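You operate a simulated robot arm through the tools that you are given. There is no shell and no other tool. Be economical: measure what you need, move in short steps, check, and stop when the job is done.

You are at the controls of a simulated two-armed robot. One attempt, no reset.

Task
Turn the large press knob to 8 mm. Put one of the green tabs from the top of the press table on the top of the low table. Fetch the large ladle from the top of the press table and stand it on the shelf under the dough table. Put one of the slate cards from the top of the press table on the top of the exit table. Put the tin that says "peas" from the top of the press table on the end of the island top and the tin marked "lentils" on the island top beside the table well. Put the teal tart tin on the undershelf of the press table. Take the teal tub from the top drying shelf and leave it on the undershelf of the press table. Fetch the orange pad from the raised shelf of the side table and set it on the top of the island table. Take the open sack from the top of the island table and leave it on the top of the bin table. Take the small jug from the top of the oven table and put it on the top of the narrow table. Do these in any order. Set down upright: large ladle, tin, open sack, small jug.
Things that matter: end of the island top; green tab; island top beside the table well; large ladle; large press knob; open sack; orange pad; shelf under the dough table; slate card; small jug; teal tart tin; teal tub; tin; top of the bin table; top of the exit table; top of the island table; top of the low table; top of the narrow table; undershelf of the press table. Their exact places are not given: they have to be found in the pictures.

Only the result counts: the job must be done as asked and must still hold three seconds after the hand-in. Knocking over, shifting, dropping, spilling or breaking anything else fails it.

Robot
Two 7-joint arms with two-finger grippers on one trunk, on a base that drives. Base frame: it is fixed to the floor where the robot stands at the start and does not move with it; the origin is under the middle of the robot, x ahead of it, y to its left, z up. Readings come in cm, degrees, newtons and seconds.
The left shoulder is at the start at [18.1, 21.6, 95.6], the right one opposite. With the tool pointing down near the work surface each hand reaches from about 10 to 92 cm from the robot's upright axis, wherever it stands, measured 20 degrees to its own side. Places, roughly: end of the island top [-80, 260, 80]; green tab (4x4x3 cm) [70, 180, 90]; island top beside the table well [-200, 220, 80]; large ladle (10x11x29 cm) [90, 170, 90]; large press knob [50, 0, 60]; open sack [-200, 200, 100]; orange pad (11x8x6 cm) [-130, 340, 130]; shelf under the dough table [-400, 100, 30]; slate card [75, 200, 100]; small jug [-725, 350, 100]; teal tart tin (6x6x3 cm) [70, 290, 90]; teal tub (12x16x10 cm) [80, 350, 160]; tin [50, 250, 100]; top of the bin table [-320, 10, 90]; top of the exit table [-70, 510, 90]; top of the island table (164x26 cm) [-142, 186, 80]; top of the low table [60, 20, 60]; top of the narrow table [-730, 230, 90]; undershelf of the press table [80, 180, 20]. Payload 3.18 kg a hand.
The TCP of each hand is the grasp point between the finger pads, 3 cm short of the fingertips. In the tool frame z runs along the fingers and y along their closing line. The gripper opens to 14.4 cm. The gripper's body begins 10.3 cm behind the TCP.
Orientation is that of the tool frame in the base frame, as [roll, pitch, yaw] about the fixed x, y, z axes, in that order (R = Rz(yaw) Ry(pitch) Rx(roll)). With the fingers straight down and closing along the base's y, the tool's x points along the base's -x, its y along +y and its z along -z.

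Tools
- The arms move only by the tool play_rows. It takes "left_commands", "right_commands" or both (then of equal length, played together; a hand with none holds still); each is a list that holds one entry, the list of rows, each a list of 7 numbers: the turn, a rotation vector about the tool's x, y, z in units of 45 degrees (1.0 is 45 degrees), then the shift along the tool's x, y, z in units of 100 mm (1.0 is 100 mm), then the opening, from 0 (shut) to 1 (fully open). In form: [[[wx, wy, wz, x, y, z, fingers], ...]]. A call has 1 to 10 rows; each row is the pose to reach, as a shift and turn from the pose commanded when the call began, along the tool's axes at that moment. A call with a number of a shift or a turn outside -1 to 1 is refused whole. A row lasts 0.2 s, in which the tool goes at most 5 cm and 8.6 degrees; a call with a longer step from one row to the next is refused whole, and so is a gripper value outside its range. A pose out of reach is approached as far as the arm can. The call stops where the force on the tool passes 40 N (or 10 N more than at its start, if that is more) or the arm is blocked; 0.2 s more then pass. Each finger halts on what it meets, pressing with about 35 N; the grip force reading is that of the motor and also rises with nothing between the fingers. The clock runs only during rows and for 0.2 s after the last one: add rows that repeat a pose to give the fingers time. It gives the time, the measured TCP pose, the force on the tool (base axes), the opening and the grip force at its end, in the units of the frame above (readings bear some noise), with the torque about the TCP (base axes, N m) and any sound that the robot's microphone picked up, and new pictures: "views" is both (left out), scene, wrist or none (wrist: the cameras of the hands that moved).
- Cameras (640 x 400 px; columns grow to the right, rows downward): "scene" is now at [32.3, 0.5, 109.91]; the picture's right is [0.11, -0.99, 0.00], its down [-0.80, -0.09, -0.60] and it looks along [0.59, 0.06, -0.80] (base axes); focal length 214 px, centre (320, 200). "left" rides on the left gripper at [7.7, -1.6, -14.3] in its tool frame; the picture's right is [0.21, 0.98, 0.00], its down [-0.84, 0.18, -0.51] and it looks along [-0.50, 0.11, 0.86] (tool axes); focal length 218 px, centre (320, 200). "right" rides on the right gripper at [7.6, 1.6, -14.3] in its tool frame; the picture's right is [-0.21, 0.98, 0.00], its down [-0.84, -0.18, -0.51] and it looks along [-0.50, -0.11, 0.86] (tool axes); focal length 218 px, centre (320, 200).
- move_column(by): slides the trunk up (or, below 0, down) by that many cm; the arms and the scene camera ride with it, the base frame stays. It gives what a move gives, with no picture.
- drive_base(legs): drives the robot by 1 to 6 legs, each [ahead, left, turn to the left] in cm, cm and degrees, along the robot's own axes; the way and the turn of a leg run together, so that a leg with both is an arc; at most 150 cm and 180 degrees a leg. The arms and the cameras ride along, it lands a little off, and it stops where it bumps. It gives what a move gives, and a new picture of the scene camera.
- pan_tilt(pan, tilt): turns the head with the scene camera to pan (to the left, within 80 degrees either way) and tilt (down, from -29 to 69), counted from straight ahead of the robot. It gives what a move gives, and a new picture of the scene camera.
- locate(camera, pixels): for up to 12 pixels [column, row] of the newest picture of that camera ("zoom" is the newest enlarged one), the place [x, y, z] in the base frame of the surface seen there, good to about 0.2 cm. The clock stands still meanwhile.
- enlarge(camera, box): a new picture of the part [left, top, right, bottom] of that camera's present view, enlarged. The clock stands still meanwhile.
- job_done(): hands the job in; it is judged then, once.

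Go step by step. Measure first, check grasps and placings, and put right what went wrong. The budget is 357 turns and 360 pictures, counting those below and the enlarged ones. Unless the task says otherwise, let go and move clear before handing in, and close with one line.

The tools are called after ">>>" by a JSON object that holds its "method" and its "body". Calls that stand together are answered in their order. play_rows: Moves the arms, as the interface text tells. Its arguments: {"type":"object","properties":{"left_commands":{"type":"array"},"right_commands":{"type":"array"},"views":{"type":"string","enum":["both","scene","wrist","none"]}},"required":[]} The other tools are called the same way: move_column (by) slides the trunk up or down; drive_base (legs) drives the base; pan_tilt (pan, tilt) turns the head that bears the scene camera; locate (camera, pixels) gives the place of the surface under pixels of a picture; enlarge (camera, box) takes an enlarged picture of a part of a camera's view; job_done () hands the job in.

At the start:

```text
time_s: 0.0
left_tool_pos: [43.71, 23.29, 94.12]
left_ee_rot: [-179.9, 0.0, -179.9]
left_ft_force: [-0.5, -0.2, -0.1]
left_torque: [-0.01, 0.02, 0.02]
left_width: 14.38
left_grip_force: 0.0
right_tool_pos: [51.38, -25.0, 95.75]
right_ee_rot: [179.9, 0.0, 180.0]
right_ft_force: [-1.1, -0.3, -0.3]
right_torque: [0.02, 0.03, 0.02]
right_width: 14.42
right_grip_force: 0.1
trunk travel left (down, up): [-5.0, 31.9]
robot x, y, heading: [0.03, -0.16, -0.2]
head pan, tilt: [6.1, 53.4]
```

scene: 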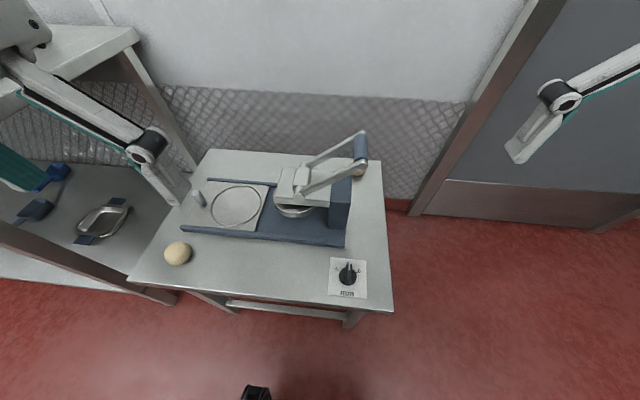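
right: 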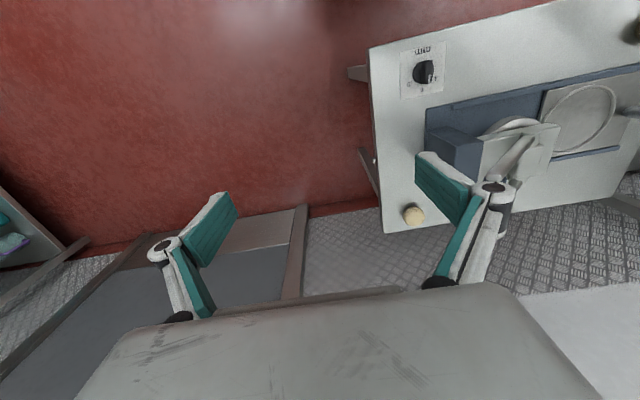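
left: 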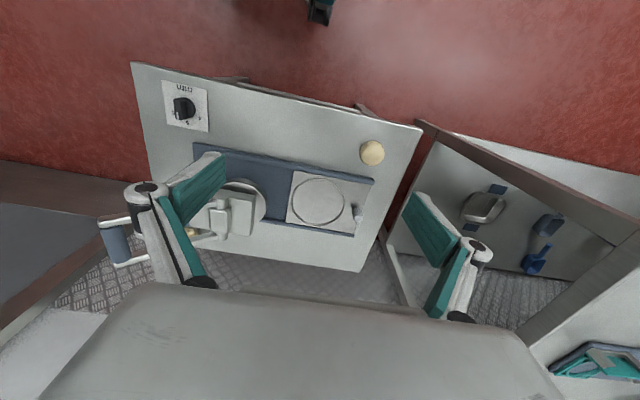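

The scene shows a low table with a knob panel at (348,275). I'll enlarge the knob and measure it.

>>> {"method": "enlarge", "body": {"camera": "scene", "box": [310, 245, 390, 305]}}

>>> {"method": "locate", "body": {"camera": "scene", "pixels": [[348, 268], [348, 282], [335, 295], [361, 295], [335, 262], [361, 262], [240, 205], [175, 252], [150, 275], [370, 180], [383, 300], [215, 155]]}}

```text
6.67 times, centred on (350, 275) of scene
```

zoom: 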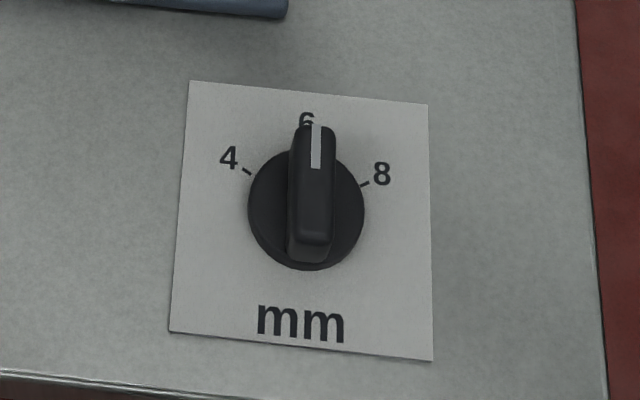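

```text
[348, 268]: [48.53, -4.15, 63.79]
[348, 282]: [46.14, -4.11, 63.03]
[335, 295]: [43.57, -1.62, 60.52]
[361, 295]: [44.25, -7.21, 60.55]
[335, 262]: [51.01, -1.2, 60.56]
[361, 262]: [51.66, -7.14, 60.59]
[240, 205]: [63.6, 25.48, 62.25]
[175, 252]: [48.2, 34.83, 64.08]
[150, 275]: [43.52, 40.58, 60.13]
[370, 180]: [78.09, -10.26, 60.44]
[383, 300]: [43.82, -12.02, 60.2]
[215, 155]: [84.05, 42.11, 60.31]
```

Knob points at 6 now; 8 lies to the right. I'll measure ticks and knob.

>>> {"method": "locate", "body": {"camera": "zoom", "pixels": [[368, 183], [246, 171], [382, 175], [228, 158], [305, 118], [316, 165], [316, 130], [312, 235], [260, 210], [355, 220], [295, 200], [305, 262]]}}

```text
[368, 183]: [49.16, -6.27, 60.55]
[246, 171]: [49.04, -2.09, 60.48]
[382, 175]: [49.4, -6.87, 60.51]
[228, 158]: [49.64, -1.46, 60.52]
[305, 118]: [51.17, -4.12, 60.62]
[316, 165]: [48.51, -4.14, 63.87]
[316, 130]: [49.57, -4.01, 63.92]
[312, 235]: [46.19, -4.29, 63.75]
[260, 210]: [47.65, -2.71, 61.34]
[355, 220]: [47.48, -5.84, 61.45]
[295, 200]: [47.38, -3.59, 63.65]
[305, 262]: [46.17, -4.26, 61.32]
```

Knob handle runs along x at about (47.8,-4.2), top z 63.9; 8 is about 57° clockwise. I'll bring the right hand above it.

>>> {"method": "play_rows", "body": {"right_commands": [[[0, 0, 0, 0.09, 0.25, 0.25, 0.4], [0, 0, 0, 0.18, 0.5, 0.5, 0.4], [0, 0, 0, 0.27, 0.75, 0.75, 0.4], [0, 0, 0, 0.36, 1, 1, 0.4]]], "views": "none"}}

>>> {"method": "play_rows", "body": {"right_commands": [[[0, 0, 0, 0, 0.27, 0.25, 0.4], [0, 0, 0, 0, 0.54, 0.5, 0.4], [0, 0, 0, 0, 0.81, 0.75, 0.4], [0, 0, 0, 0, 1, 1, 0.4]]], "views": "none"}}

>>> {"method": "play_rows", "body": {"right_commands": [[[0, 0, 0, 0, 0.07, 0.15, 0.4], [0, 0, 0, 0, 0.07, 0.4, 0.4], [0, 0, 0, 0, 0.07, 0.5, 0.4], [0, 0, 0, 0, 0.07, 0.5, 0.4]]], "views": "both"}}

```text
time_s: 1.0
left_tool_pos: [43.64, 23.44, 94.28]
left_ee_rot: [-179.9, 0.0, -179.7]
left_ft_force: [0.8, -0.9, 0.1]
left_torque: [-0.01, -0.01, 0.01]
left_width: 14.38
left_grip_force: 0.0
right_tool_pos: [47.86, -15.07, 85.67]
right_ee_rot: [179.9, -0.1, 180.0]
right_ft_force: [-0.7, 0.4, 0.3]
right_torque: [-0.01, 0.03, 0.0]
right_width: 5.73
right_grip_force: 0.1
trunk travel left (down, up): [-5.0, 31.9]
robot x, y, heading: [0.03, 0.01, -0.1]
head pan, tilt: [6.1, 53.4]
```

```text
time_s: 2.0
left_tool_pos: [43.59, 23.37, 94.12]
left_ee_rot: [-179.9, 0.0, -179.9]
left_ft_force: [-0.3, 0.7, -0.1]
left_torque: [-0.03, 0.02, 0.03]
left_width: 14.39
left_grip_force: 0.0
right_tool_pos: [47.72, -5.11, 75.66]
right_ee_rot: [-179.9, 0.0, 179.9]
right_ft_force: [0.5, 0.3, -0.4]
right_torque: [-0.04, 0.02, 0.03]
right_width: 5.77
right_grip_force: 0.1
trunk travel left (down, up): [-5.0, 31.9]
robot x, y, heading: [0.16, 0.22, -0.2]
head pan, tilt: [6.1, 53.4]
```

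```text
time_s: 3.0
left_tool_pos: [43.6, 23.27, 94.24]
left_ee_rot: [-179.8, 0.0, -179.7]
left_ft_force: [-0.4, 0.6, -0.4]
left_torque: [0.02, 0.01, 0.03]
left_width: 14.41
left_grip_force: 0.1
right_tool_pos: [47.79, -4.36, 70.74]
right_ee_rot: [-179.9, 0.0, 179.9]
right_ft_force: [0.1, -0.4, 0.5]
right_torque: [-0.01, 0.01, 0.0]
right_width: 5.75
right_grip_force: 0.0
trunk travel left (down, up): [-5.0, 31.9]
robot x, y, heading: [-0.17, -0.15, -0.1]
head pan, tilt: [6.1, 53.4]
```

scene: 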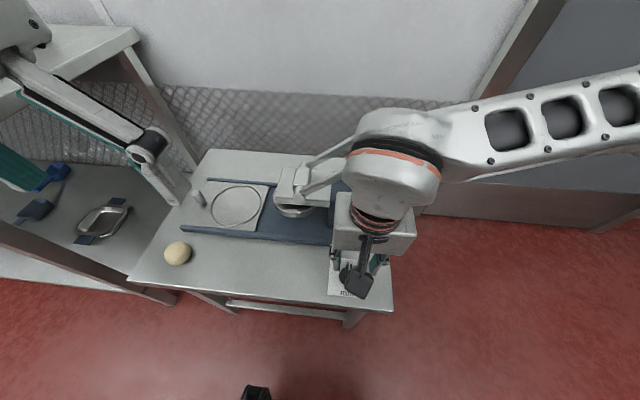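
right: 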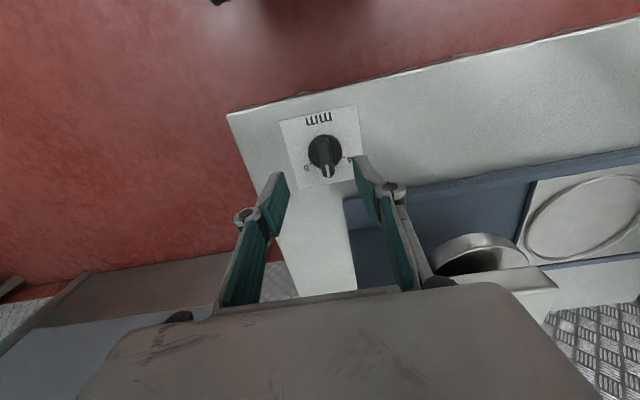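

The hand is above the knob; I check clearance from the press lever before lowering.

>>> {"method": "locate", "body": {"camera": "scene", "pixels": [[325, 160], [325, 180], [300, 185], [325, 235], [310, 240], [280, 185]]}}

>>> {"method": "locate", "body": {"camera": "right", "pixels": [[360, 205], [385, 230], [350, 260], [470, 240], [520, 285], [325, 155]]}}

```text
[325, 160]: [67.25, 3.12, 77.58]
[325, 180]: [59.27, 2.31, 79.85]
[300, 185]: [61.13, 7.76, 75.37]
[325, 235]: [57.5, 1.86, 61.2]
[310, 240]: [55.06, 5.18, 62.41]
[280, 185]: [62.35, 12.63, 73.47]
```

```text
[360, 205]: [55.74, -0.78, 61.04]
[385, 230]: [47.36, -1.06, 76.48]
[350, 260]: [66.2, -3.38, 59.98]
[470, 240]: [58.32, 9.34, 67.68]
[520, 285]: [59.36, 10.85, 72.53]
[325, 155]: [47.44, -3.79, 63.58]
```

Lever clears by about 5 cm even after rotation. Lower 5.8 cm and grip.

>>> {"method": "play_rows", "body": {"right_commands": [[[0, 0, 0, 0, 0.01, 0.3, 0.3], [0, 0, 0, 0, 0.01, 0.57, 0.3], [0, 0, 0, 0, 0.01, 0.57, 0], [0, 0, 0, 0, 0.01, 0.57, 0], [0, 0, 0, 0, 0.01, 0.57, 0]]], "views": "wrist"}}

```text
time_s: 4.2
left_tool_pos: [43.66, 23.56, 94.15]
left_ee_rot: [-179.8, 0.0, -179.7]
left_ft_force: [-0.4, -0.2, -0.4]
left_torque: [-0.02, -0.01, -0.03]
left_width: 14.39
left_grip_force: 0.1
right_tool_pos: [47.62, -3.79, 64.88]
right_ee_rot: [179.6, 0.1, -179.8]
right_ft_force: [-5.8, 34.1, -12.0]
right_torque: [0.83, -0.89, 0.07]
right_width: 1.38
right_grip_force: 43.7
trunk travel left (down, up): [-5.0, 31.9]
robot x, y, heading: [-0.12, -0.23, 0.1]
head pan, tilt: [6.1, 53.4]
```

right: 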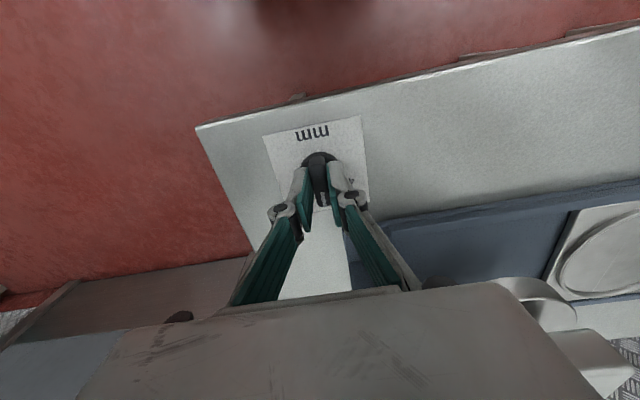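

Gripped (width 1.38) but with 34 N sideways; I relax by +0.4 cm in y, then begin turning.

>>> {"method": "play_rows", "body": {"right_commands": [[[0, 0, 0, 0, 0.04, 0, 0], [0, 0, 0, 0, 0.04, 0, 0]]], "views": "none"}}

```text
time_s: 4.8
left_tool_pos: [43.67, 23.37, 94.25]
left_ee_rot: [-179.9, -0.1, -179.9]
left_ft_force: [0.1, 0.2, -0.2]
left_torque: [0.03, -0.01, -0.03]
left_width: 14.39
left_grip_force: 0.1
right_tool_pos: [47.64, -3.89, 64.82]
right_ee_rot: [-179.9, 0.1, 180.0]
right_ft_force: [-2.8, 15.9, -7.9]
right_torque: [0.47, -0.44, 0.05]
right_width: 1.39
right_grip_force: 43.1
trunk travel left (down, up): [-5.0, 31.9]
robot x, y, heading: [-0.18, 0.23, 0.0]
head pan, tilt: [6.1, 53.4]
```

Now turn clockwise 45° in steps.

>>> {"method": "play_rows", "body": {"right_commands": [[[0, 0, 0.1, 0.0, 0.03, 0, 0], [0, 0, 0.25, 0.0, 0.03, 0, 0], [0, 0, 0.4, 0.0, 0.03, 0, 0], [0, 0, 0.55, 0.0, 0.03, 0, 0], [0, 0, 0.7, 0.0, 0.03, 0, 0], [0, 0, 0.85, 0.0, 0.03, 0, 0], [0, 0, 1, 0.0, 0.03, 0, 0]]], "views": "none"}}

```text
time_s: 6.4
left_tool_pos: [43.63, 23.26, 94.23]
left_ee_rot: [-179.9, -0.2, -179.9]
left_ft_force: [-0.4, -0.3, -0.7]
left_torque: [0.02, -0.01, 0.01]
left_width: 14.4
left_grip_force: 0.1
right_tool_pos: [47.83, -3.57, 64.95]
right_ee_rot: [-180.0, 0.0, 134.8]
right_ft_force: [5.8, -11.2, 0.4]
right_torque: [-1.13, -1.03, 0.02]
right_width: 1.41
right_grip_force: 43.0
trunk travel left (down, up): [-5.0, 31.9]
robot x, y, heading: [-0.13, -0.38, 0.0]
head pan, tilt: [6.1, 53.4]
```

Turned 45°; another 13°, then look.

>>> {"method": "play_rows", "body": {"right_commands": [[[0, 0, 0.15, 0.0, 0, 0, 0], [0, 0, 0.29, 0.0, 0, 0, 0], [0, 0, 0.29, 0.0, 0, 0, 0], [0, 0, 0.29, 0.0, 0, 0, 0.25], [0, 0, 0.29, 0.0, 0, 0, 0.25], [0, 0, 0.29, 0.0, 0, -0.4, 0.25], [0, 0, 0.29, 0.0, 0, -0.8, 0.25]]], "views": "wrist"}}

>>> {"method": "enlarge", "body": {"camera": "right", "box": [270, 90, 370, 200]}}

```text
time_s: 8.0
left_tool_pos: [43.67, 23.32, 94.16]
left_ee_rot: [-179.9, 0.0, -179.8]
left_ft_force: [0.0, -0.7, -0.3]
left_torque: [0.03, -0.01, 0.02]
left_width: 14.39
left_grip_force: 0.0
right_tool_pos: [47.61, -3.51, 73.1]
right_ee_rot: [-179.9, 0.0, 122.1]
right_ft_force: [0.0, 0.1, 1.0]
right_torque: [-0.01, -0.03, 0.01]
right_width: 3.58
right_grip_force: 0.0
trunk travel left (down, up): [-5.0, 31.9]
robot x, y, heading: [-0.19, -0.24, 0.2]
head pan, tilt: [6.1, 53.4]
```

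right: 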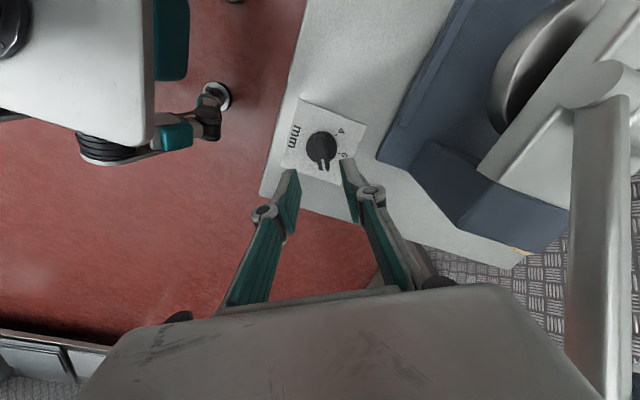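

```text
3.64 times, centred on (320, 145) of right
```

zoom: 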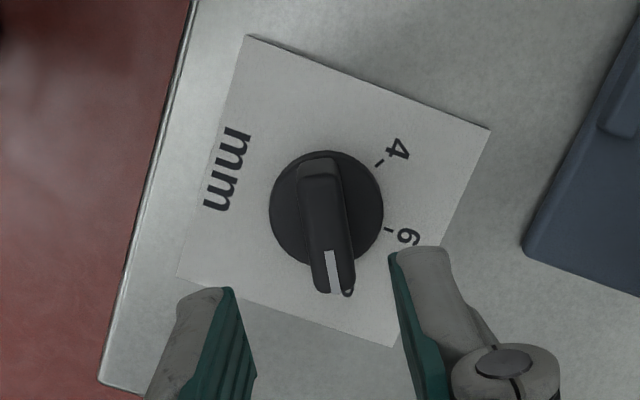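

The 8 is hidden under the knob tip; retreat the right hand up and out, then inspect.

>>> {"method": "play_rows", "body": {"right_commands": [[[0, 0, 0, 0, 0, -0.4, 0.5], [0, 0, 0, 0, 0, -0.8, 0.5], [0, 0, 0, 0.0, 0, -1, 0.5], [0, 0, 0, 0.4, -0.2, -1, 0.5], [0, 0, 0, 0.8, -0.5, -1, 0.5], [0, 0, -0.15, 1, -0.8, -1, 0.5]]], "views": "none"}}

>>> {"method": "play_rows", "body": {"right_commands": [[[0, 0, -0.18, 0, -0.2, -0.3, 0.5], [0, 0, -0.36, 0, -0.4, -0.6, 0.5], [0, 0, -0.54, 0.2, -0.7, -0.9, 0.5], [0, 0, -0.72, 0.4, -0.9, -1, 0.5], [0, 0, -0.9, 0.6, -1, -1, 0.5]]], "views": "scene"}}

>>> {"method": "enlarge", "body": {"camera": "scene", "box": [320, 250, 380, 300]}}

```text
time_s: 9.4
left_tool_pos: [43.69, 23.3, 93.99]
left_ee_rot: [-179.9, -0.3, -179.8]
left_ft_force: [-0.7, 0.2, -0.4]
left_torque: [0.04, 0.01, 0.03]
left_width: 14.38
left_grip_force: 0.1
right_tool_pos: [35.98, 0.42, 82.25]
right_ee_rot: [-179.0, -0.1, 127.0]
right_ft_force: [0.3, -0.4, -0.2]
right_torque: [0.03, 0.02, 0.0]
right_width: 7.19
right_grip_force: 0.0
trunk travel left (down, up): [-5.0, 31.9]
robot x, y, heading: [-0.13, 0.1, -0.0]
head pan, tilt: [6.1, 53.4]
```

```text
time_s: 10.0
left_tool_pos: [43.58, 23.3, 94.47]
left_ee_rot: [-179.8, 0.1, -179.8]
left_ft_force: [0.1, -0.3, -1.0]
left_torque: [0.0, -0.01, -0.01]
left_width: 14.42
left_grip_force: 0.0
right_tool_pos: [35.45, -4.23, 83.0]
right_ee_rot: [-171.7, 5.0, 135.2]
right_ft_force: [0.4, -1.3, -0.2]
right_torque: [-0.02, 0.0, 0.02]
right_width: 7.2
right_grip_force: 0.1
trunk travel left (down, up): [-5.0, 31.9]
robot x, y, heading: [-0.2, 0.05, 0.3]
head pan, tilt: [6.1, 53.4]
stopped in row 2 (right hand): the force on the tool passed its limit at 60 N (the readings are from after the stop); the commanded pose is now the measured one
```

scene: 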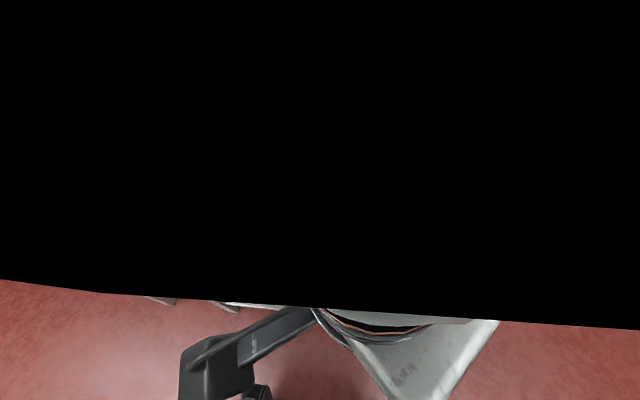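

```text
8.00 times, centred on (350, 275) of scene
```

zoom: 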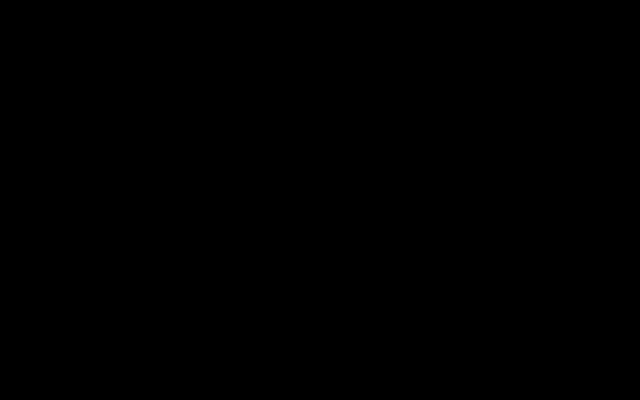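

The arm bumped the head because I retracted toward the wrong side. Move back out along tool −x (base +x, −y).

>>> {"method": "play_rows", "body": {"right_commands": [[[0, 0, 0, -0.3, 0, 0.0, 0.5], [0, 0, 0, -0.6, 0, 0, 0.5], [0, 0, 0, -0.9, -0.1, 0, 0.5], [0, 0, 0, -1, -0.3, 0, 0.5], [0, 0, 0, -1, -0.6, 0, 0.5]]], "views": "scene"}}

```text
time_s: 11.2
left_tool_pos: [43.64, 23.38, 94.24]
left_ee_rot: [-179.8, 0.1, -179.8]
left_ft_force: [-0.2, -1.0, 0.3]
left_torque: [-0.01, -0.01, -0.01]
left_width: 14.4
left_grip_force: 0.1
right_tool_pos: [38.3, -15.66, 84.58]
right_ee_rot: [-171.7, 4.9, 135.4]
right_ft_force: [-0.2, -0.9, 1.2]
right_torque: [0.0, 0.0, -0.04]
right_width: 7.19
right_grip_force: 0.1
trunk travel left (down, up): [-5.0, 31.9]
robot x, y, heading: [-0.02, 0.03, 0.2]
head pan, tilt: [6.1, 53.4]
```

scene: 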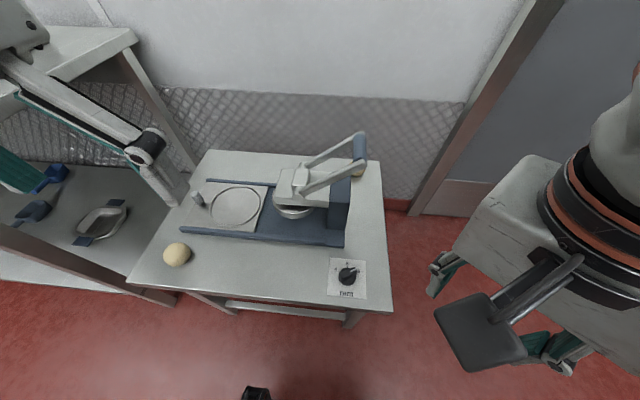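

>>> {"method": "enlarge", "body": {"camera": "scene", "box": [318, 250, 382, 300]}}

>>> {"method": "play_rows", "body": {"right_commands": [[[0, 0, -0.18, -0.2, -0.2, 0, 0.5], [0, 0, -0.36, -0.4, -0.4, 0, 0.5], [0, 0, -0.54, -0.4, -0.6, 0, 0.5], [0.0, 0, -0.72, -0.4, -0.6, -0.2, 0.5], [0, 0, -0.9, -0.4, -0.6, -0.4, 0.5]]], "views": "none"}}

```text
8.00 times, centred on (350, 275) of scene
```

zoom: 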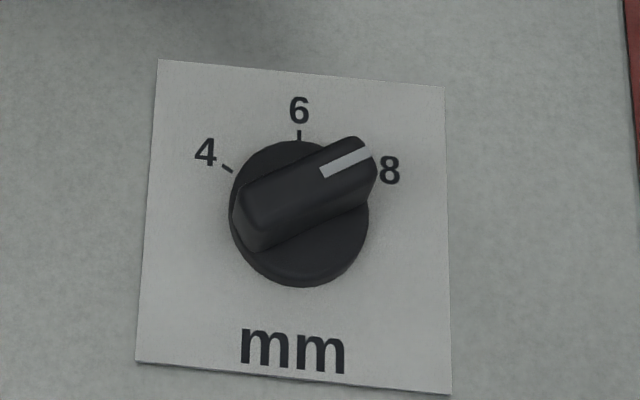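

```text
time_s: 12.4
left_tool_pos: [43.58, 23.43, 94.23]
left_ee_rot: [-179.9, 0.0, -179.8]
left_ft_force: [0.2, 0.0, 0.2]
left_torque: [0.0, -0.01, -0.01]
left_width: 14.38
left_grip_force: 0.0
right_tool_pos: [36.95, -21.61, 89.98]
right_ee_rot: [-170.4, -1.7, 175.5]
right_ft_force: [-0.5, -0.1, -0.5]
right_torque: [-0.02, 0.01, -0.02]
right_width: 7.2
right_grip_force: 0.0
right hand out of reach, approached as far as the arm can: row 3
trunk travel left (down, up): [-5.0, 31.9]
robot x, y, heading: [0.12, -0.16, 0.3]
head pan, tilt: [6.1, 53.4]
```

The stripe points near 8. Check its angle numerically against the tick directions.

>>> {"method": "enlarge", "body": {"camera": "scene", "box": [318, 250, 382, 300]}}

>>> {"method": "locate", "body": {"camera": "zoom", "pixels": [[325, 172], [366, 152], [389, 171], [299, 134], [228, 168], [205, 152], [299, 110], [240, 195], [261, 250], [236, 215], [363, 190], [305, 284]]}}

```text
8.00 times, centred on (350, 275) of scene
```

zoom: 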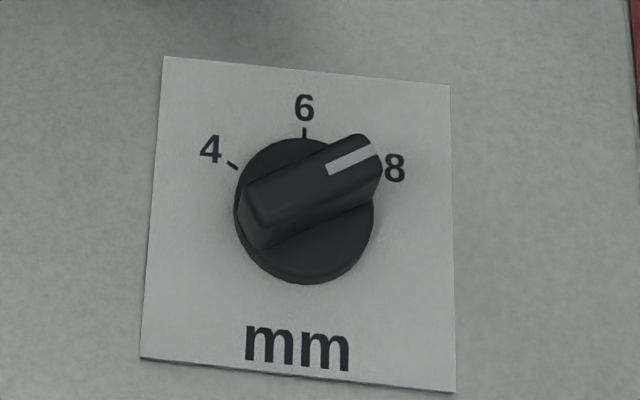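

```text
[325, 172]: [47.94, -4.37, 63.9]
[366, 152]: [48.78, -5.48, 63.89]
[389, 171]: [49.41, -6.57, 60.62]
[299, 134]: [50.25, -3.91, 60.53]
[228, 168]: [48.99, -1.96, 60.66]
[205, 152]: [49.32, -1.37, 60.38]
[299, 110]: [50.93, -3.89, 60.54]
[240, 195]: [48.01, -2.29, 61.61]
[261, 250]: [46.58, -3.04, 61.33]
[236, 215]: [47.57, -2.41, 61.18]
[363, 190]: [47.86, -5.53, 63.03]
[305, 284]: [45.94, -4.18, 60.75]
```

Stripe slope in the picture matches the direction to the 8 (−53 to −58°); the knob is set. Now look around: pan left.

>>> {"method": "pan_tilt", "body": {"pan": 60, "tilt": 20}}

```text
time_s: 13.6
left_tool_pos: [43.53, 23.32, 94.22]
left_ee_rot: [-179.9, -0.1, -179.8]
left_ft_force: [-0.1, 0.1, 0.3]
left_torque: [-0.01, 0.01, 0.0]
left_width: 14.4
left_grip_force: 0.1
right_tool_pos: [37.02, -21.66, 89.93]
right_ee_rot: [-170.5, -1.7, 175.3]
right_ft_force: [-0.7, 0.8, 0.6]
right_torque: [0.01, -0.01, -0.01]
right_width: 7.19
right_grip_force: 0.1
trunk travel left (down, up): [-5.0, 31.9]
robot x, y, heading: [-0.16, -0.01, -0.0]
head pan, tilt: [60.0, 20.0]
```

scene: 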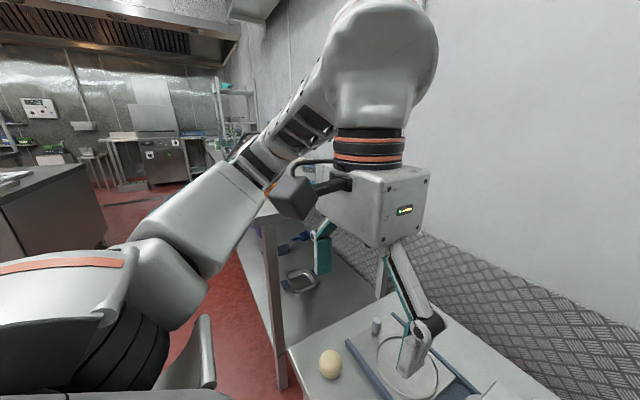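

Drive back slightly and left along the aisle toward the press table.

>>> {"method": "drive_base", "body": {"legs": [[-15, 0, 0], [0, 110, 0]]}}

>>> {"method": "pan_tilt", "body": {"pan": 10, "tilt": 30}}

```text
time_s: 24.4
left_tool_pos: [27.85, 133.13, 94.19]
left_ee_rot: [-179.9, 0.0, -179.2]
left_ft_force: [0.4, 0.2, -0.3]
left_torque: [0.04, 0.01, -0.03]
left_width: 14.38
left_grip_force: 0.1
right_tool_pos: [21.55, 88.05, 89.99]
right_ee_rot: [-170.5, -1.5, 175.9]
right_ft_force: [0.1, 0.2, 0.1]
right_torque: [0.01, 0.01, -0.03]
right_width: 7.23
right_grip_force: 0.1
trunk travel left (down, up): [-5.0, 31.9]
robot x, y, heading: [-15.53, 109.24, 0.9]
head pan, tilt: [60.0, 20.0]
```

scene: 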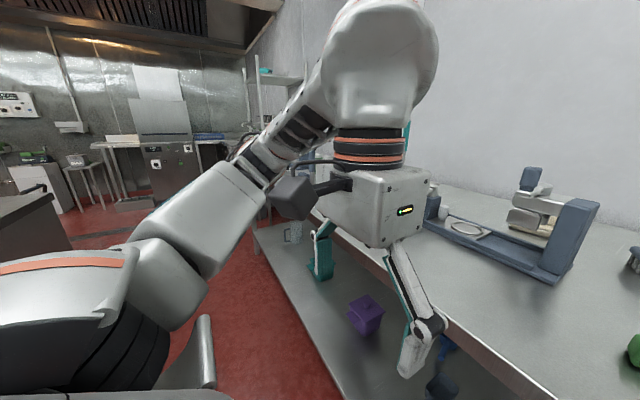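

```text
time_s: 25.6
left_tool_pos: [27.85, 133.1, 94.2]
left_ee_rot: [-179.9, -0.1, -179.2]
left_ft_force: [0.3, -0.2, -0.2]
left_torque: [0.01, -0.02, -0.01]
left_width: 14.43
left_grip_force: 0.0
right_tool_pos: [21.59, 88.02, 89.87]
right_ee_rot: [-170.4, -1.5, 176.0]
right_ft_force: [0.0, -1.5, 0.5]
right_torque: [0.01, -0.03, -0.04]
right_width: 7.22
right_grip_force: 0.0
trunk travel left (down, up): [-5.0, 31.9]
robot x, y, heading: [-15.7, 109.76, 0.6]
head pan, tilt: [10.0, 30.0]
```

scene: 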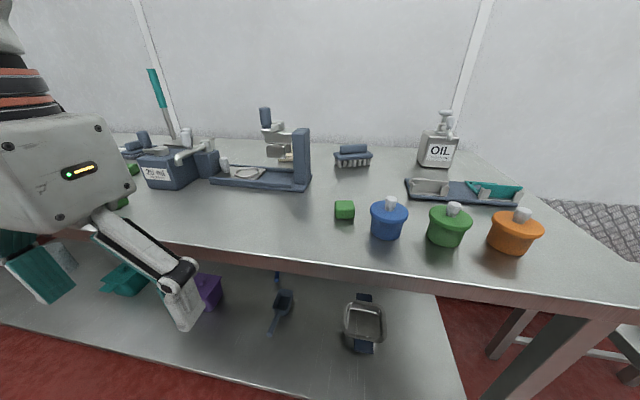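

A green tab sits at (344,209); a teal-handled item at (160,100) may be the ladle. Measure.

>>> {"method": "locate", "body": {"camera": "scene", "pixels": [[344, 203], [344, 214], [158, 90], [171, 130], [265, 290], [300, 350], [360, 270], [205, 250], [390, 215], [500, 300], [125, 275], [360, 320]]}}

>>> {"method": "enlarge", "body": {"camera": "scene", "box": [100, 50, 420, 250]}}

```text
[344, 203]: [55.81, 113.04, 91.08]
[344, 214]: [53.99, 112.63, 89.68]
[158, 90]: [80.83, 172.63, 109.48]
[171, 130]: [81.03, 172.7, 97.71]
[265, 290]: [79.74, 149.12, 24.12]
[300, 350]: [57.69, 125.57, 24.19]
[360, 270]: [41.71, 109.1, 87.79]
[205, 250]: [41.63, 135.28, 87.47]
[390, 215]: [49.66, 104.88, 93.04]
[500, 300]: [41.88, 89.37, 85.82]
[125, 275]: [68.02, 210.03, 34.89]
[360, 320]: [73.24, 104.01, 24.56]
```

```text
2.00 times, centred on (260, 150) of scene
```

zoom: 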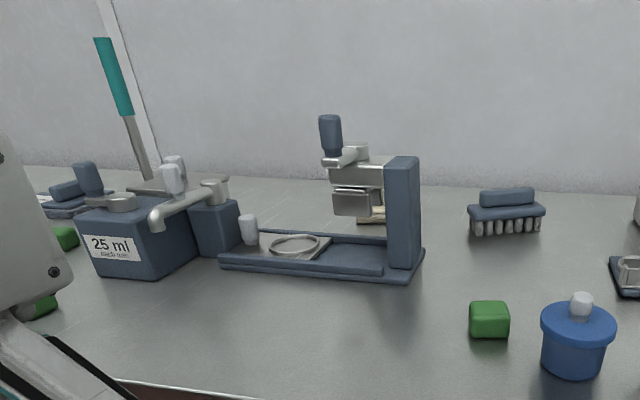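

The green tab is at about (55,113), top z 91, with the blue pot close by. I'll straighten the right hand, rising and moving toward it.

>>> {"method": "play_rows", "body": {"right_commands": [[[-0.1, 0, 0, -0.1, 0.1, -0.4, 0.5], [-0.213, -0.033, 0, -0.3, 0.3, -0.8, 0.5], [-0.213, -0.033, 0, -0.6, 0.6, -1, 0.5], [-0.213, -0.033, 0, -0.9, 0.9, -1, 0.5]]], "views": "none"}}

>>> {"method": "play_rows", "body": {"right_commands": [[[0, 0, 0.15, -0.15, 0.15, 0, 0.5], [0, 0, 0.33, -0.3, 0.3, 0, 0.5], [0, 0, 0.5, -0.5, 0.5, 0, 0.5], [0, 0, 0.66, -0.7, 0.7, 0, 0.5], [0, 0, 0.83, -0.9, 0.9, 0, 0.5], [0, 0, 1, -1, 1, 0, 0.5]]], "views": "none"}}

```text
time_s: 26.6
left_tool_pos: [27.83, 133.04, 94.25]
left_ee_rot: [-180.0, -0.1, -179.3]
left_ft_force: [0.0, -0.2, -0.1]
left_torque: [-0.02, 0.0, -0.02]
left_width: 14.42
left_grip_force: 0.0
right_tool_pos: [31.44, 98.1, 97.9]
right_ee_rot: [-180.0, -0.2, 176.1]
right_ft_force: [0.1, -0.5, -0.1]
right_torque: [0.0, 0.01, 0.0]
right_width: 7.22
right_grip_force: 0.1
trunk travel left (down, up): [-5.0, 31.9]
robot x, y, heading: [-15.47, 109.38, 0.6]
head pan, tilt: [10.0, 30.0]
```

```text
time_s: 28.0
left_tool_pos: [27.78, 133.14, 94.27]
left_ee_rot: [-179.9, -0.1, -179.3]
left_ft_force: [-0.6, -0.2, 0.5]
left_torque: [-0.01, 0.0, -0.01]
left_width: 14.4
left_grip_force: 0.0
right_tool_pos: [42.28, 107.31, 98.0]
right_ee_rot: [180.0, -0.1, 131.1]
right_ft_force: [-0.7, -0.6, -0.1]
right_torque: [-0.03, 0.0, 0.0]
right_width: 7.21
right_grip_force: 0.0
trunk travel left (down, up): [-5.0, 31.9]
robot x, y, heading: [-15.9, 109.07, 0.9]
head pan, tilt: [10.0, 30.0]
```

Continue rotating to yaw ~90 and moving toward the tab.

>>> {"method": "play_rows", "body": {"right_commands": [[[0, 0, 0.15, -0.1, 0.1, -0.3, 0.5], [0, 0, 0.33, -0.2, 0.3, -0.3, 0.5], [0, 0, 0.5, -0.3, 0.5, -0.3, 0.5], [0, 0, 0.66, -0.4, 0.7, -0.3, 0.5], [0, 0, 0.83, -0.42, 0.9, -0.3, 0.5], [0, 0, 0.91, -0.42, 1, -0.3, 0.5]]], "views": "wrist"}}

```text
time_s: 29.4
left_tool_pos: [27.71, 133.11, 94.17]
left_ee_rot: [-179.9, -0.1, -179.3]
left_ft_force: [-0.7, -0.5, 0.3]
left_torque: [-0.02, 0.0, -0.02]
left_width: 14.4
left_grip_force: 0.0
right_tool_pos: [52.48, 110.81, 100.96]
right_ee_rot: [-179.8, -0.2, 90.1]
right_ft_force: [0.1, -0.2, 0.4]
right_torque: [0.02, -0.02, 0.01]
right_width: 7.21
right_grip_force: 0.0
trunk travel left (down, up): [-5.0, 31.9]
robot x, y, heading: [-15.53, 109.29, 0.4]
head pan, tilt: [10.0, 30.0]
```

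right: 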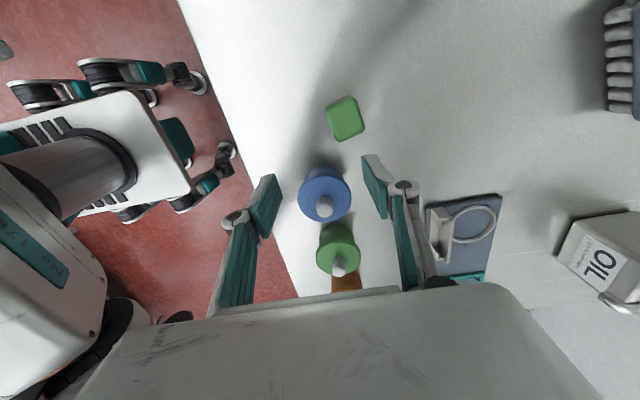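

The tab at (345,119) is visible from the wrist; measure its corners.

>>> {"method": "locate", "body": {"camera": "right", "pixels": [[328, 108], [354, 98], [363, 130], [338, 140], [345, 118], [324, 205], [345, 190]]}}

```text
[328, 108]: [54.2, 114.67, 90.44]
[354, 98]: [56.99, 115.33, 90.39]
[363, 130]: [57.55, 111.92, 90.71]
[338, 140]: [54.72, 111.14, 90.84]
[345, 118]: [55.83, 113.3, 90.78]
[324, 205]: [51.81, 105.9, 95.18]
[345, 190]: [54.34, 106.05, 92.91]
```

Tab centre (55.9,113.2), rotated about 13°. Align, descend and close.

>>> {"method": "play_rows", "body": {"right_commands": [[[0, 0, -0.15, 0.245, 0.34, 0, 0.5], [0, 0, -0.29, 0.245, 0.34, 0.3, 0.5], [0, 0, -0.29, 0.245, 0.34, 0.7, 0.5], [0, 0, -0.29, 0.245, 0.34, 0.95, 0.5], [0, 0, -0.29, 0.245, 0.34, 0.95, 0], [0, 0, -0.29, 0.245, 0.34, 0.95, 0], [0, 0, -0.29, 0.245, 0.34, 0.95, 0]]], "views": "wrist"}}

```text
time_s: 31.0
left_tool_pos: [27.86, 133.07, 94.19]
left_ee_rot: [-179.9, -0.1, -179.3]
left_ft_force: [0.1, 0.1, -0.1]
left_torque: [-0.01, -0.02, -0.01]
left_width: 14.39
left_grip_force: 0.1
right_tool_pos: [55.66, 113.18, 91.56]
right_ee_rot: [-179.8, -0.2, 103.3]
right_ft_force: [0.1, 0.5, -0.3]
right_torque: [-0.01, 0.0, -0.02]
right_width: 3.47
right_grip_force: 35.4
trunk travel left (down, up): [-5.0, 31.9]
robot x, y, heading: [-16.12, 109.36, 0.7]
head pan, tilt: [10.0, 30.0]
```

right: 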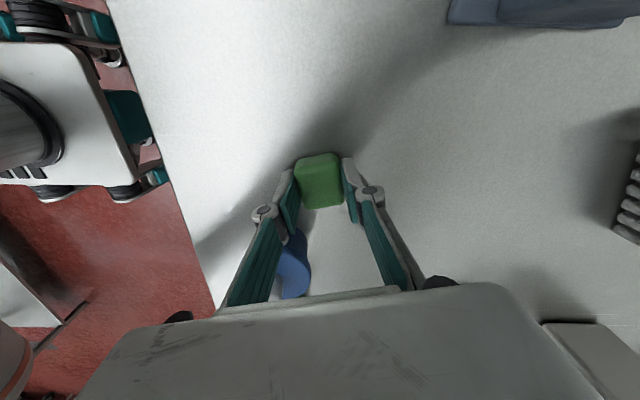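

Tab held (3.47 cm). Lift, retract, then drive back to the low table.

>>> {"method": "play_rows", "body": {"right_commands": [[[0, 0, 0, 0, 0, -0.4, 0], [0, 0, 0, 0, 0, -0.8, 0], [0, 0, 0, 0, 0, -1, 0], [0, 0, 0, 0, -0.3, -1, 0], [0, 0, 0, 0, -0.7, -1, 0], [0, 0, 0, 0, -1, -1, 0]]], "views": "wrist"}}

>>> {"method": "drive_base", "body": {"legs": [[0, -94, 0]]}}

>>> {"method": "pan_tilt", "body": {"pan": 0, "tilt": 45}}

```text
time_s: 32.4
left_tool_pos: [27.82, 133.08, 94.25]
left_ee_rot: [-179.9, -0.1, -179.2]
left_ft_force: [-0.1, 0.3, 0.3]
left_torque: [0.02, -0.03, -0.03]
left_width: 14.41
left_grip_force: 0.0
right_tool_pos: [45.91, 110.86, 101.6]
right_ee_rot: [-179.9, -0.1, 103.4]
right_ft_force: [-1.1, 0.6, 0.3]
right_torque: [0.01, 0.0, -0.01]
right_width: 0.0
right_grip_force: 30.4
trunk travel left (down, up): [-5.0, 31.9]
robot x, y, heading: [-15.41, 109.32, 0.7]
head pan, tilt: [10.0, 30.0]
```

right: 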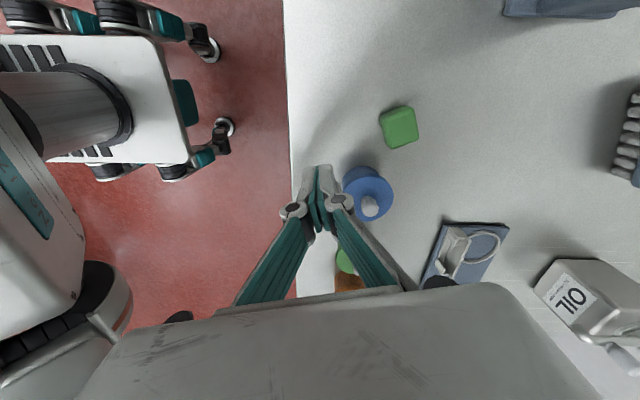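

```text
time_s: 40.9
left_tool_pos: [29.01, 40.53, 94.23]
left_ee_rot: [-179.9, -0.1, -178.6]
left_ft_force: [0.9, 0.3, -0.2]
left_torque: [0.01, -0.01, -0.03]
left_width: 14.39
left_grip_force: 0.1
right_tool_pos: [47.37, 18.46, 101.56]
right_ee_rot: [-179.8, -0.1, 103.8]
right_ft_force: [-0.6, -0.4, 0.8]
right_torque: [-0.01, -0.01, -0.01]
right_width: 0.0
right_grip_force: 31.0
trunk travel left (down, up): [-5.0, 31.9]
robot x, y, heading: [-13.89, 16.79, 1.4]
head pan, tilt: [10.0, 30.0]
```

scene: 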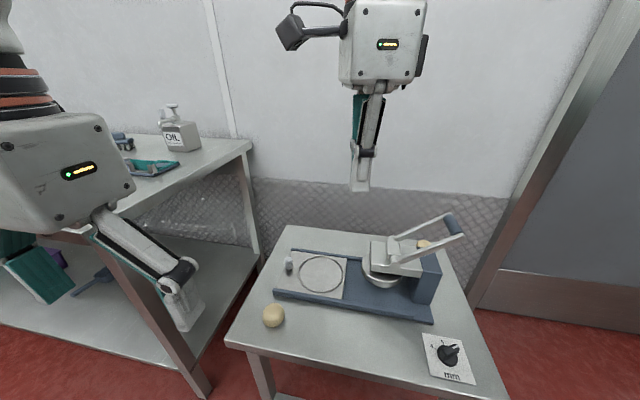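

```text
time_s: 41.7
left_tool_pos: [28.92, 40.53, 94.22]
left_ee_rot: [-179.9, -0.2, -178.7]
left_ft_force: [0.2, -0.2, -0.2]
left_torque: [0.02, -0.01, -0.02]
left_width: 14.4
left_grip_force: 0.0
right_tool_pos: [47.52, 18.58, 101.6]
right_ee_rot: [-180.0, -0.2, 103.9]
right_ft_force: [0.3, 0.0, 0.6]
right_torque: [0.02, 0.02, 0.02]
right_width: 0.04
right_grip_force: 30.7
trunk travel left (down, up): [-5.0, 31.9]
robot x, y, heading: [-14.01, 16.54, 1.5]
head pan, tilt: [0.0, 45.0]
```

scene: 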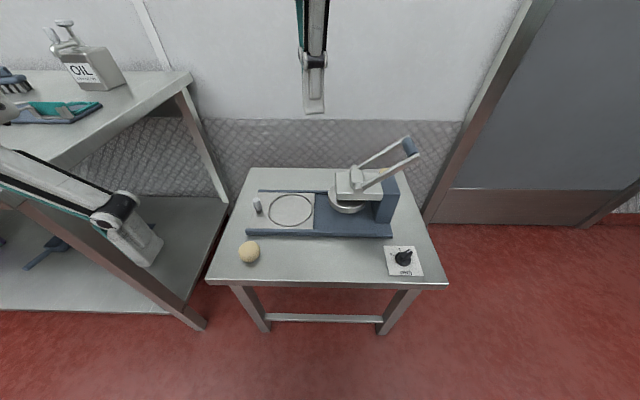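

The hand came up empty (width 0): the tab slipped off. Drive back to the tab and regrip lower.

>>> {"method": "drive_base", "body": {"legs": [[0, 94, -1.4]]}}

>>> {"method": "play_rows", "body": {"right_commands": [[[0, 0, 0, 0, 0, 0, 0.5], [0, 0, 0, 0, 0, 0, 0.5]]], "views": "wrist"}}

```text
time_s: 50.3
left_tool_pos: [28.53, 134.08, 94.18]
left_ee_rot: [-179.9, -0.2, -179.9]
left_ft_force: [0.3, -0.6, 0.5]
left_torque: [-0.01, 0.0, 0.03]
left_width: 14.4
left_grip_force: 0.0
right_tool_pos: [46.51, 111.44, 101.58]
right_ee_rot: [-179.9, -0.1, 102.6]
right_ft_force: [-0.1, -0.8, -0.1]
right_torque: [0.02, 0.0, 0.02]
right_width: 0.0
right_grip_force: 31.2
trunk travel left (down, up): [-5.0, 31.9]
robot x, y, heading: [-14.73, 110.66, -0.3]
head pan, tilt: [0.0, 45.0]
```

scene: 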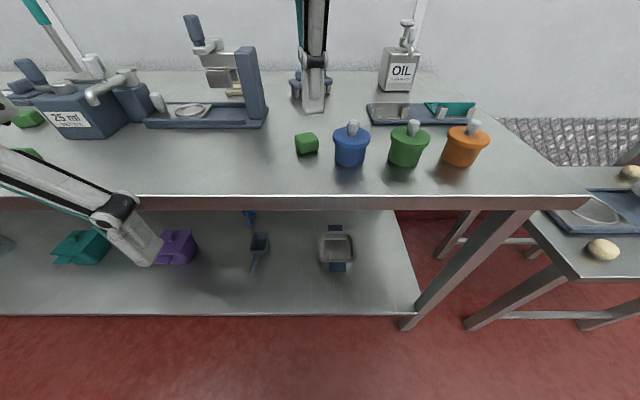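

```text
time_s: 50.9
left_tool_pos: [28.58, 133.95, 94.28]
left_ee_rot: [-179.9, -0.1, -179.9]
left_ft_force: [0.3, 1.3, -1.3]
left_torque: [0.01, -0.02, 0.0]
left_width: 14.39
left_grip_force: 0.1
right_tool_pos: [46.62, 111.49, 101.53]
right_ee_rot: [-179.9, -0.1, 102.7]
right_ft_force: [-0.5, 0.8, 0.1]
right_torque: [0.01, -0.01, -0.02]
right_width: 7.19
right_grip_force: 0.0
trunk travel left (down, up): [-5.0, 31.9]
robot x, y, heading: [-14.97, 111.02, -0.1]
head pan, tilt: [0.0, 45.0]
```

right: 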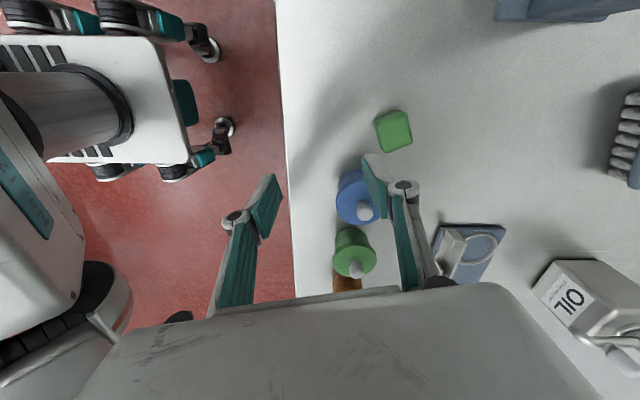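

>>> {"method": "locate", "body": {"camera": "right", "pixels": [[374, 120], [404, 112], [412, 140], [386, 151], [393, 131], [350, 115], [420, 110], [395, 100]]}}

>>> {"method": "enlarge", "body": {"camera": "right", "box": [350, 90, 430, 160]}}

```text
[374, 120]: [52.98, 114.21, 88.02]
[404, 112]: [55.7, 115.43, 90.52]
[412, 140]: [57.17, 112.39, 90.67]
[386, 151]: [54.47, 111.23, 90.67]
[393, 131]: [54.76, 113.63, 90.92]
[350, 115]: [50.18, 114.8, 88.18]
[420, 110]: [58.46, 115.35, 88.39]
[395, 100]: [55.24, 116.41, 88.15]
```

```text
5.71 times, centred on (390, 125) of right
```

zoom: 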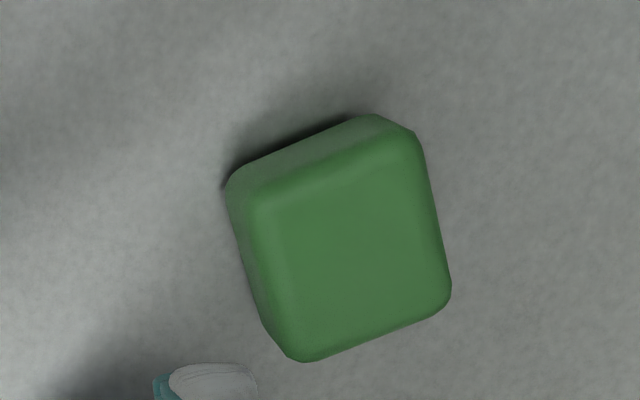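

Tab at (55.3,113.4), turned about 24°; table z 88.15. Move above, align, and lower to the table.

>>> {"method": "play_rows", "body": {"right_commands": [[[0, 0, -0.15, 0, 0.4, 0, 0.5], [0, 0, -0.25, 0, 0.89, 0, 0.5], [0, 0, -0.25, 0, 0.89, 0.4, 0.5], [0, 0, -0.25, 0, 0.89, 0.8, 0.5], [0, 0, -0.25, 0, 0.89, 0.97, 0.5], [0, 0, -0.25, 0, 0.89, 1, 0.5]]], "views": "wrist"}}

```text
time_s: 52.3
left_tool_pos: [28.58, 133.87, 94.19]
left_ee_rot: [-179.9, 0.0, -179.9]
left_ft_force: [0.3, -0.6, 0.6]
left_torque: [-0.03, 0.02, 0.0]
left_width: 14.39
left_grip_force: 0.1
right_tool_pos: [55.23, 113.5, 91.49]
right_ee_rot: [-179.9, 0.0, 113.9]
right_ft_force: [-0.1, 0.1, -0.1]
right_torque: [0.02, 0.02, -0.01]
right_width: 7.23
right_grip_force: 0.0
trunk travel left (down, up): [-5.0, 31.9]
robot x, y, heading: [-15.16, 110.57, -0.2]
head pan, tilt: [0.0, 45.0]
```

right: 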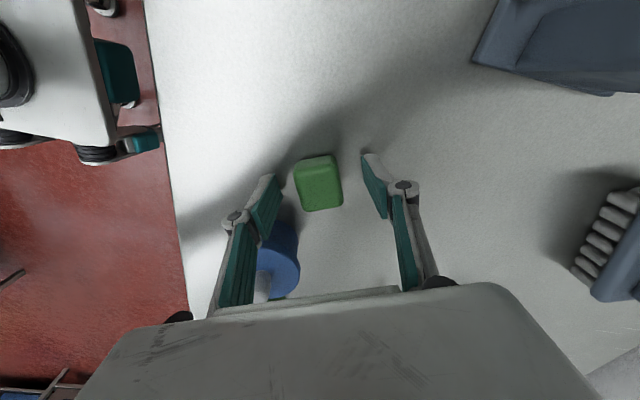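

Centered and aligned. Lower 0.25 cm and close, then lift slowly.

>>> {"method": "play_rows", "body": {"right_commands": [[[0, 0, 0, 0, 0, 0.02, 0.5], [0, 0, 0, 0, 0, 0.025, 0], [0, 0, 0, 0, 0, 0.025, 0], [0, 0, 0, 0, 0, 0.025, 0], [0, 0, 0, 0, 0, 0, 0], [0, 0, 0, 0, 0, -0.1, 0], [0, 0, 0, 0, 0, -0.2, 0], [0, 0, 0, 0, 0, -0.3, 0]]], "views": "wrist"}}

```text
time_s: 54.1
left_tool_pos: [28.66, 133.97, 94.2]
left_ee_rot: [-179.9, 0.1, -179.8]
left_ft_force: [-0.3, 0.2, -0.6]
left_torque: [0.02, 0.0, 0.03]
left_width: 14.41
left_grip_force: 0.0
right_tool_pos: [55.19, 113.44, 94.6]
right_ee_rot: [-179.8, -0.1, 113.9]
right_ft_force: [0.3, -0.6, -0.4]
right_torque: [0.01, 0.0, 0.0]
right_width: 3.51
right_grip_force: 34.8
trunk travel left (down, up): [-5.0, 31.9]
robot x, y, heading: [-15.22, 110.58, -0.1]
head pan, tilt: [0.0, 45.0]
```

right: 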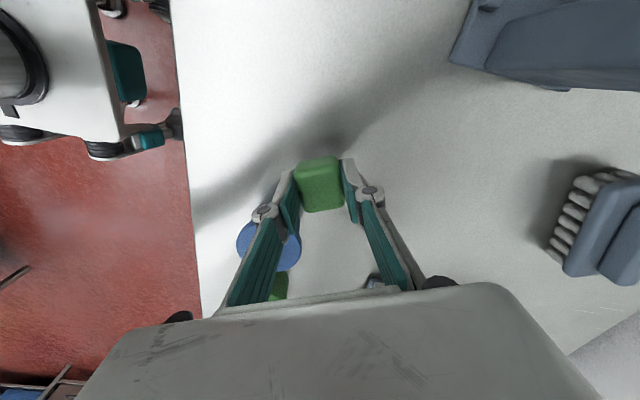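

Held at lift. Continue up and retract gently, then check the width.

>>> {"method": "play_rows", "body": {"right_commands": [[[0, 0, 0, 0, 0, -0.15, 0], [0, 0, 0, 0, 0, -0.3, 0], [0, 0, 0, 0, 0, -0.5, 0], [0, 0, 0, 0, 0, -0.7, 0], [0, 0, 0, 0, -0.15, -0.8, 0], [0, 0, 0, 0, -0.3, -0.8, 0], [0, 0, 0, 0, -0.5, -0.8, 0], [0, 0, 0, 0, -0.7, -0.8, 0]]], "views": "none"}}

```text
time_s: 55.9
left_tool_pos: [28.47, 133.97, 94.32]
left_ee_rot: [-179.9, 0.0, -180.0]
left_ft_force: [-0.1, -0.1, 0.3]
left_torque: [0.02, 0.01, 0.01]
left_width: 14.41
left_grip_force: 0.0
right_tool_pos: [48.83, 110.47, 102.71]
right_ee_rot: [179.9, -0.1, 113.9]
right_ft_force: [0.2, 0.0, -0.8]
right_torque: [-0.01, 0.0, -0.01]
right_width: 3.5
right_grip_force: 35.0
trunk travel left (down, up): [-5.0, 31.9]
robot x, y, heading: [-15.14, 110.8, 0.2]
head pan, tilt: [0.0, 45.0]
```

Still held at 3.5 cm. Drive to the low table.

>>> {"method": "drive_base", "body": {"legs": [[0, -96, 0]]}}

>>> {"method": "play_rows", "body": {"right_commands": [[[0, 0, 0, 0, 0, 0.2, 0], [0, 0, 0, 0, 0, 0.5, 0], [0, 0, 0, 0, 0, 0.8, 0], [0, 0, 0, 0, 0, 1, 0]]], "views": "both"}}

```text
time_s: 64.8
left_tool_pos: [28.19, 36.64, 94.14]
left_ee_rot: [-179.9, -0.1, 179.7]
left_ft_force: [0.0, -0.4, 0.0]
left_torque: [-0.04, 0.01, -0.01]
left_width: 14.43
left_grip_force: 0.1
right_tool_pos: [48.47, 12.86, 102.6]
right_ee_rot: [-180.0, -0.1, 113.6]
right_ft_force: [0.7, 0.6, 0.0]
right_torque: [-0.01, 0.0, 0.04]
right_width: 3.48
right_grip_force: 35.0
trunk travel left (down, up): [-5.0, 31.9]
robot x, y, heading: [-15.42, 13.48, -0.3]
head pan, tilt: [0.0, 45.0]
```

scene: 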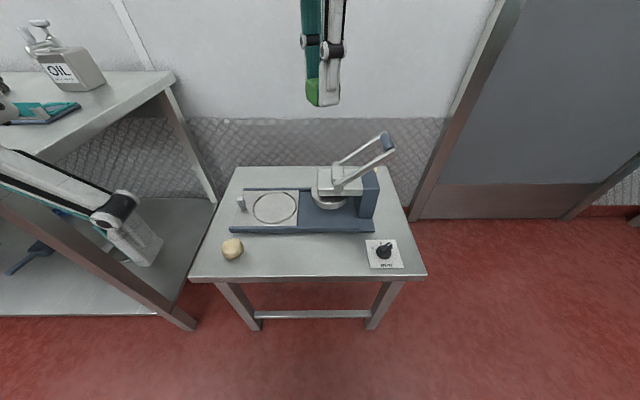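

```text
time_s: 65.8
left_tool_pos: [28.29, 36.64, 94.23]
left_ee_rot: [-179.9, -0.1, 179.7]
left_ft_force: [-0.3, 0.6, -0.1]
left_torque: [0.04, 0.0, 0.0]
left_width: 14.41
left_grip_force: 0.1
right_tool_pos: [48.56, 12.93, 92.47]
right_ee_rot: [-179.8, -0.1, 113.4]
right_ft_force: [0.7, -0.1, 0.0]
right_torque: [0.0, 0.05, 0.01]
right_width: 3.5
right_grip_force: 35.9
trunk travel left (down, up): [-5.0, 31.9]
robot x, y, heading: [-15.72, 13.91, -0.2]
head pan, tilt: [0.0, 45.0]
```

scene: 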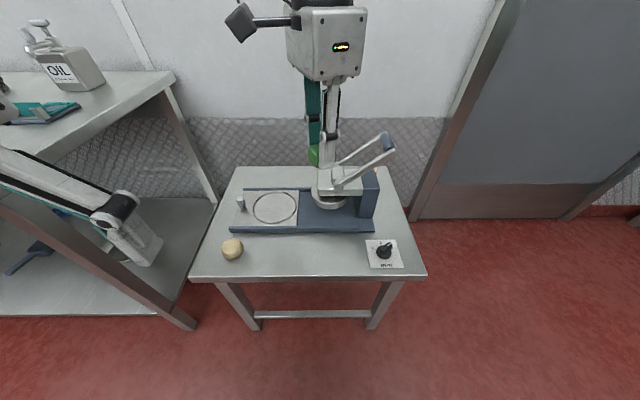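
right: 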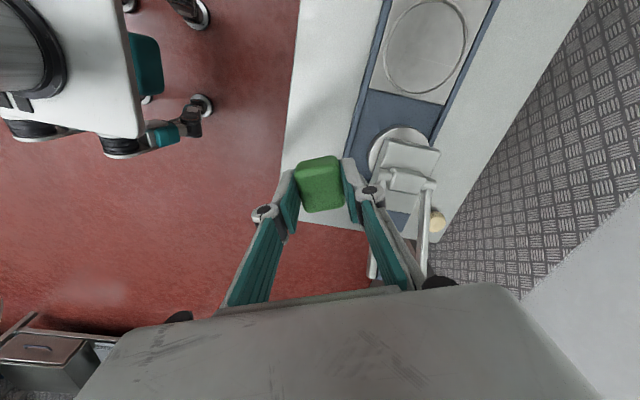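

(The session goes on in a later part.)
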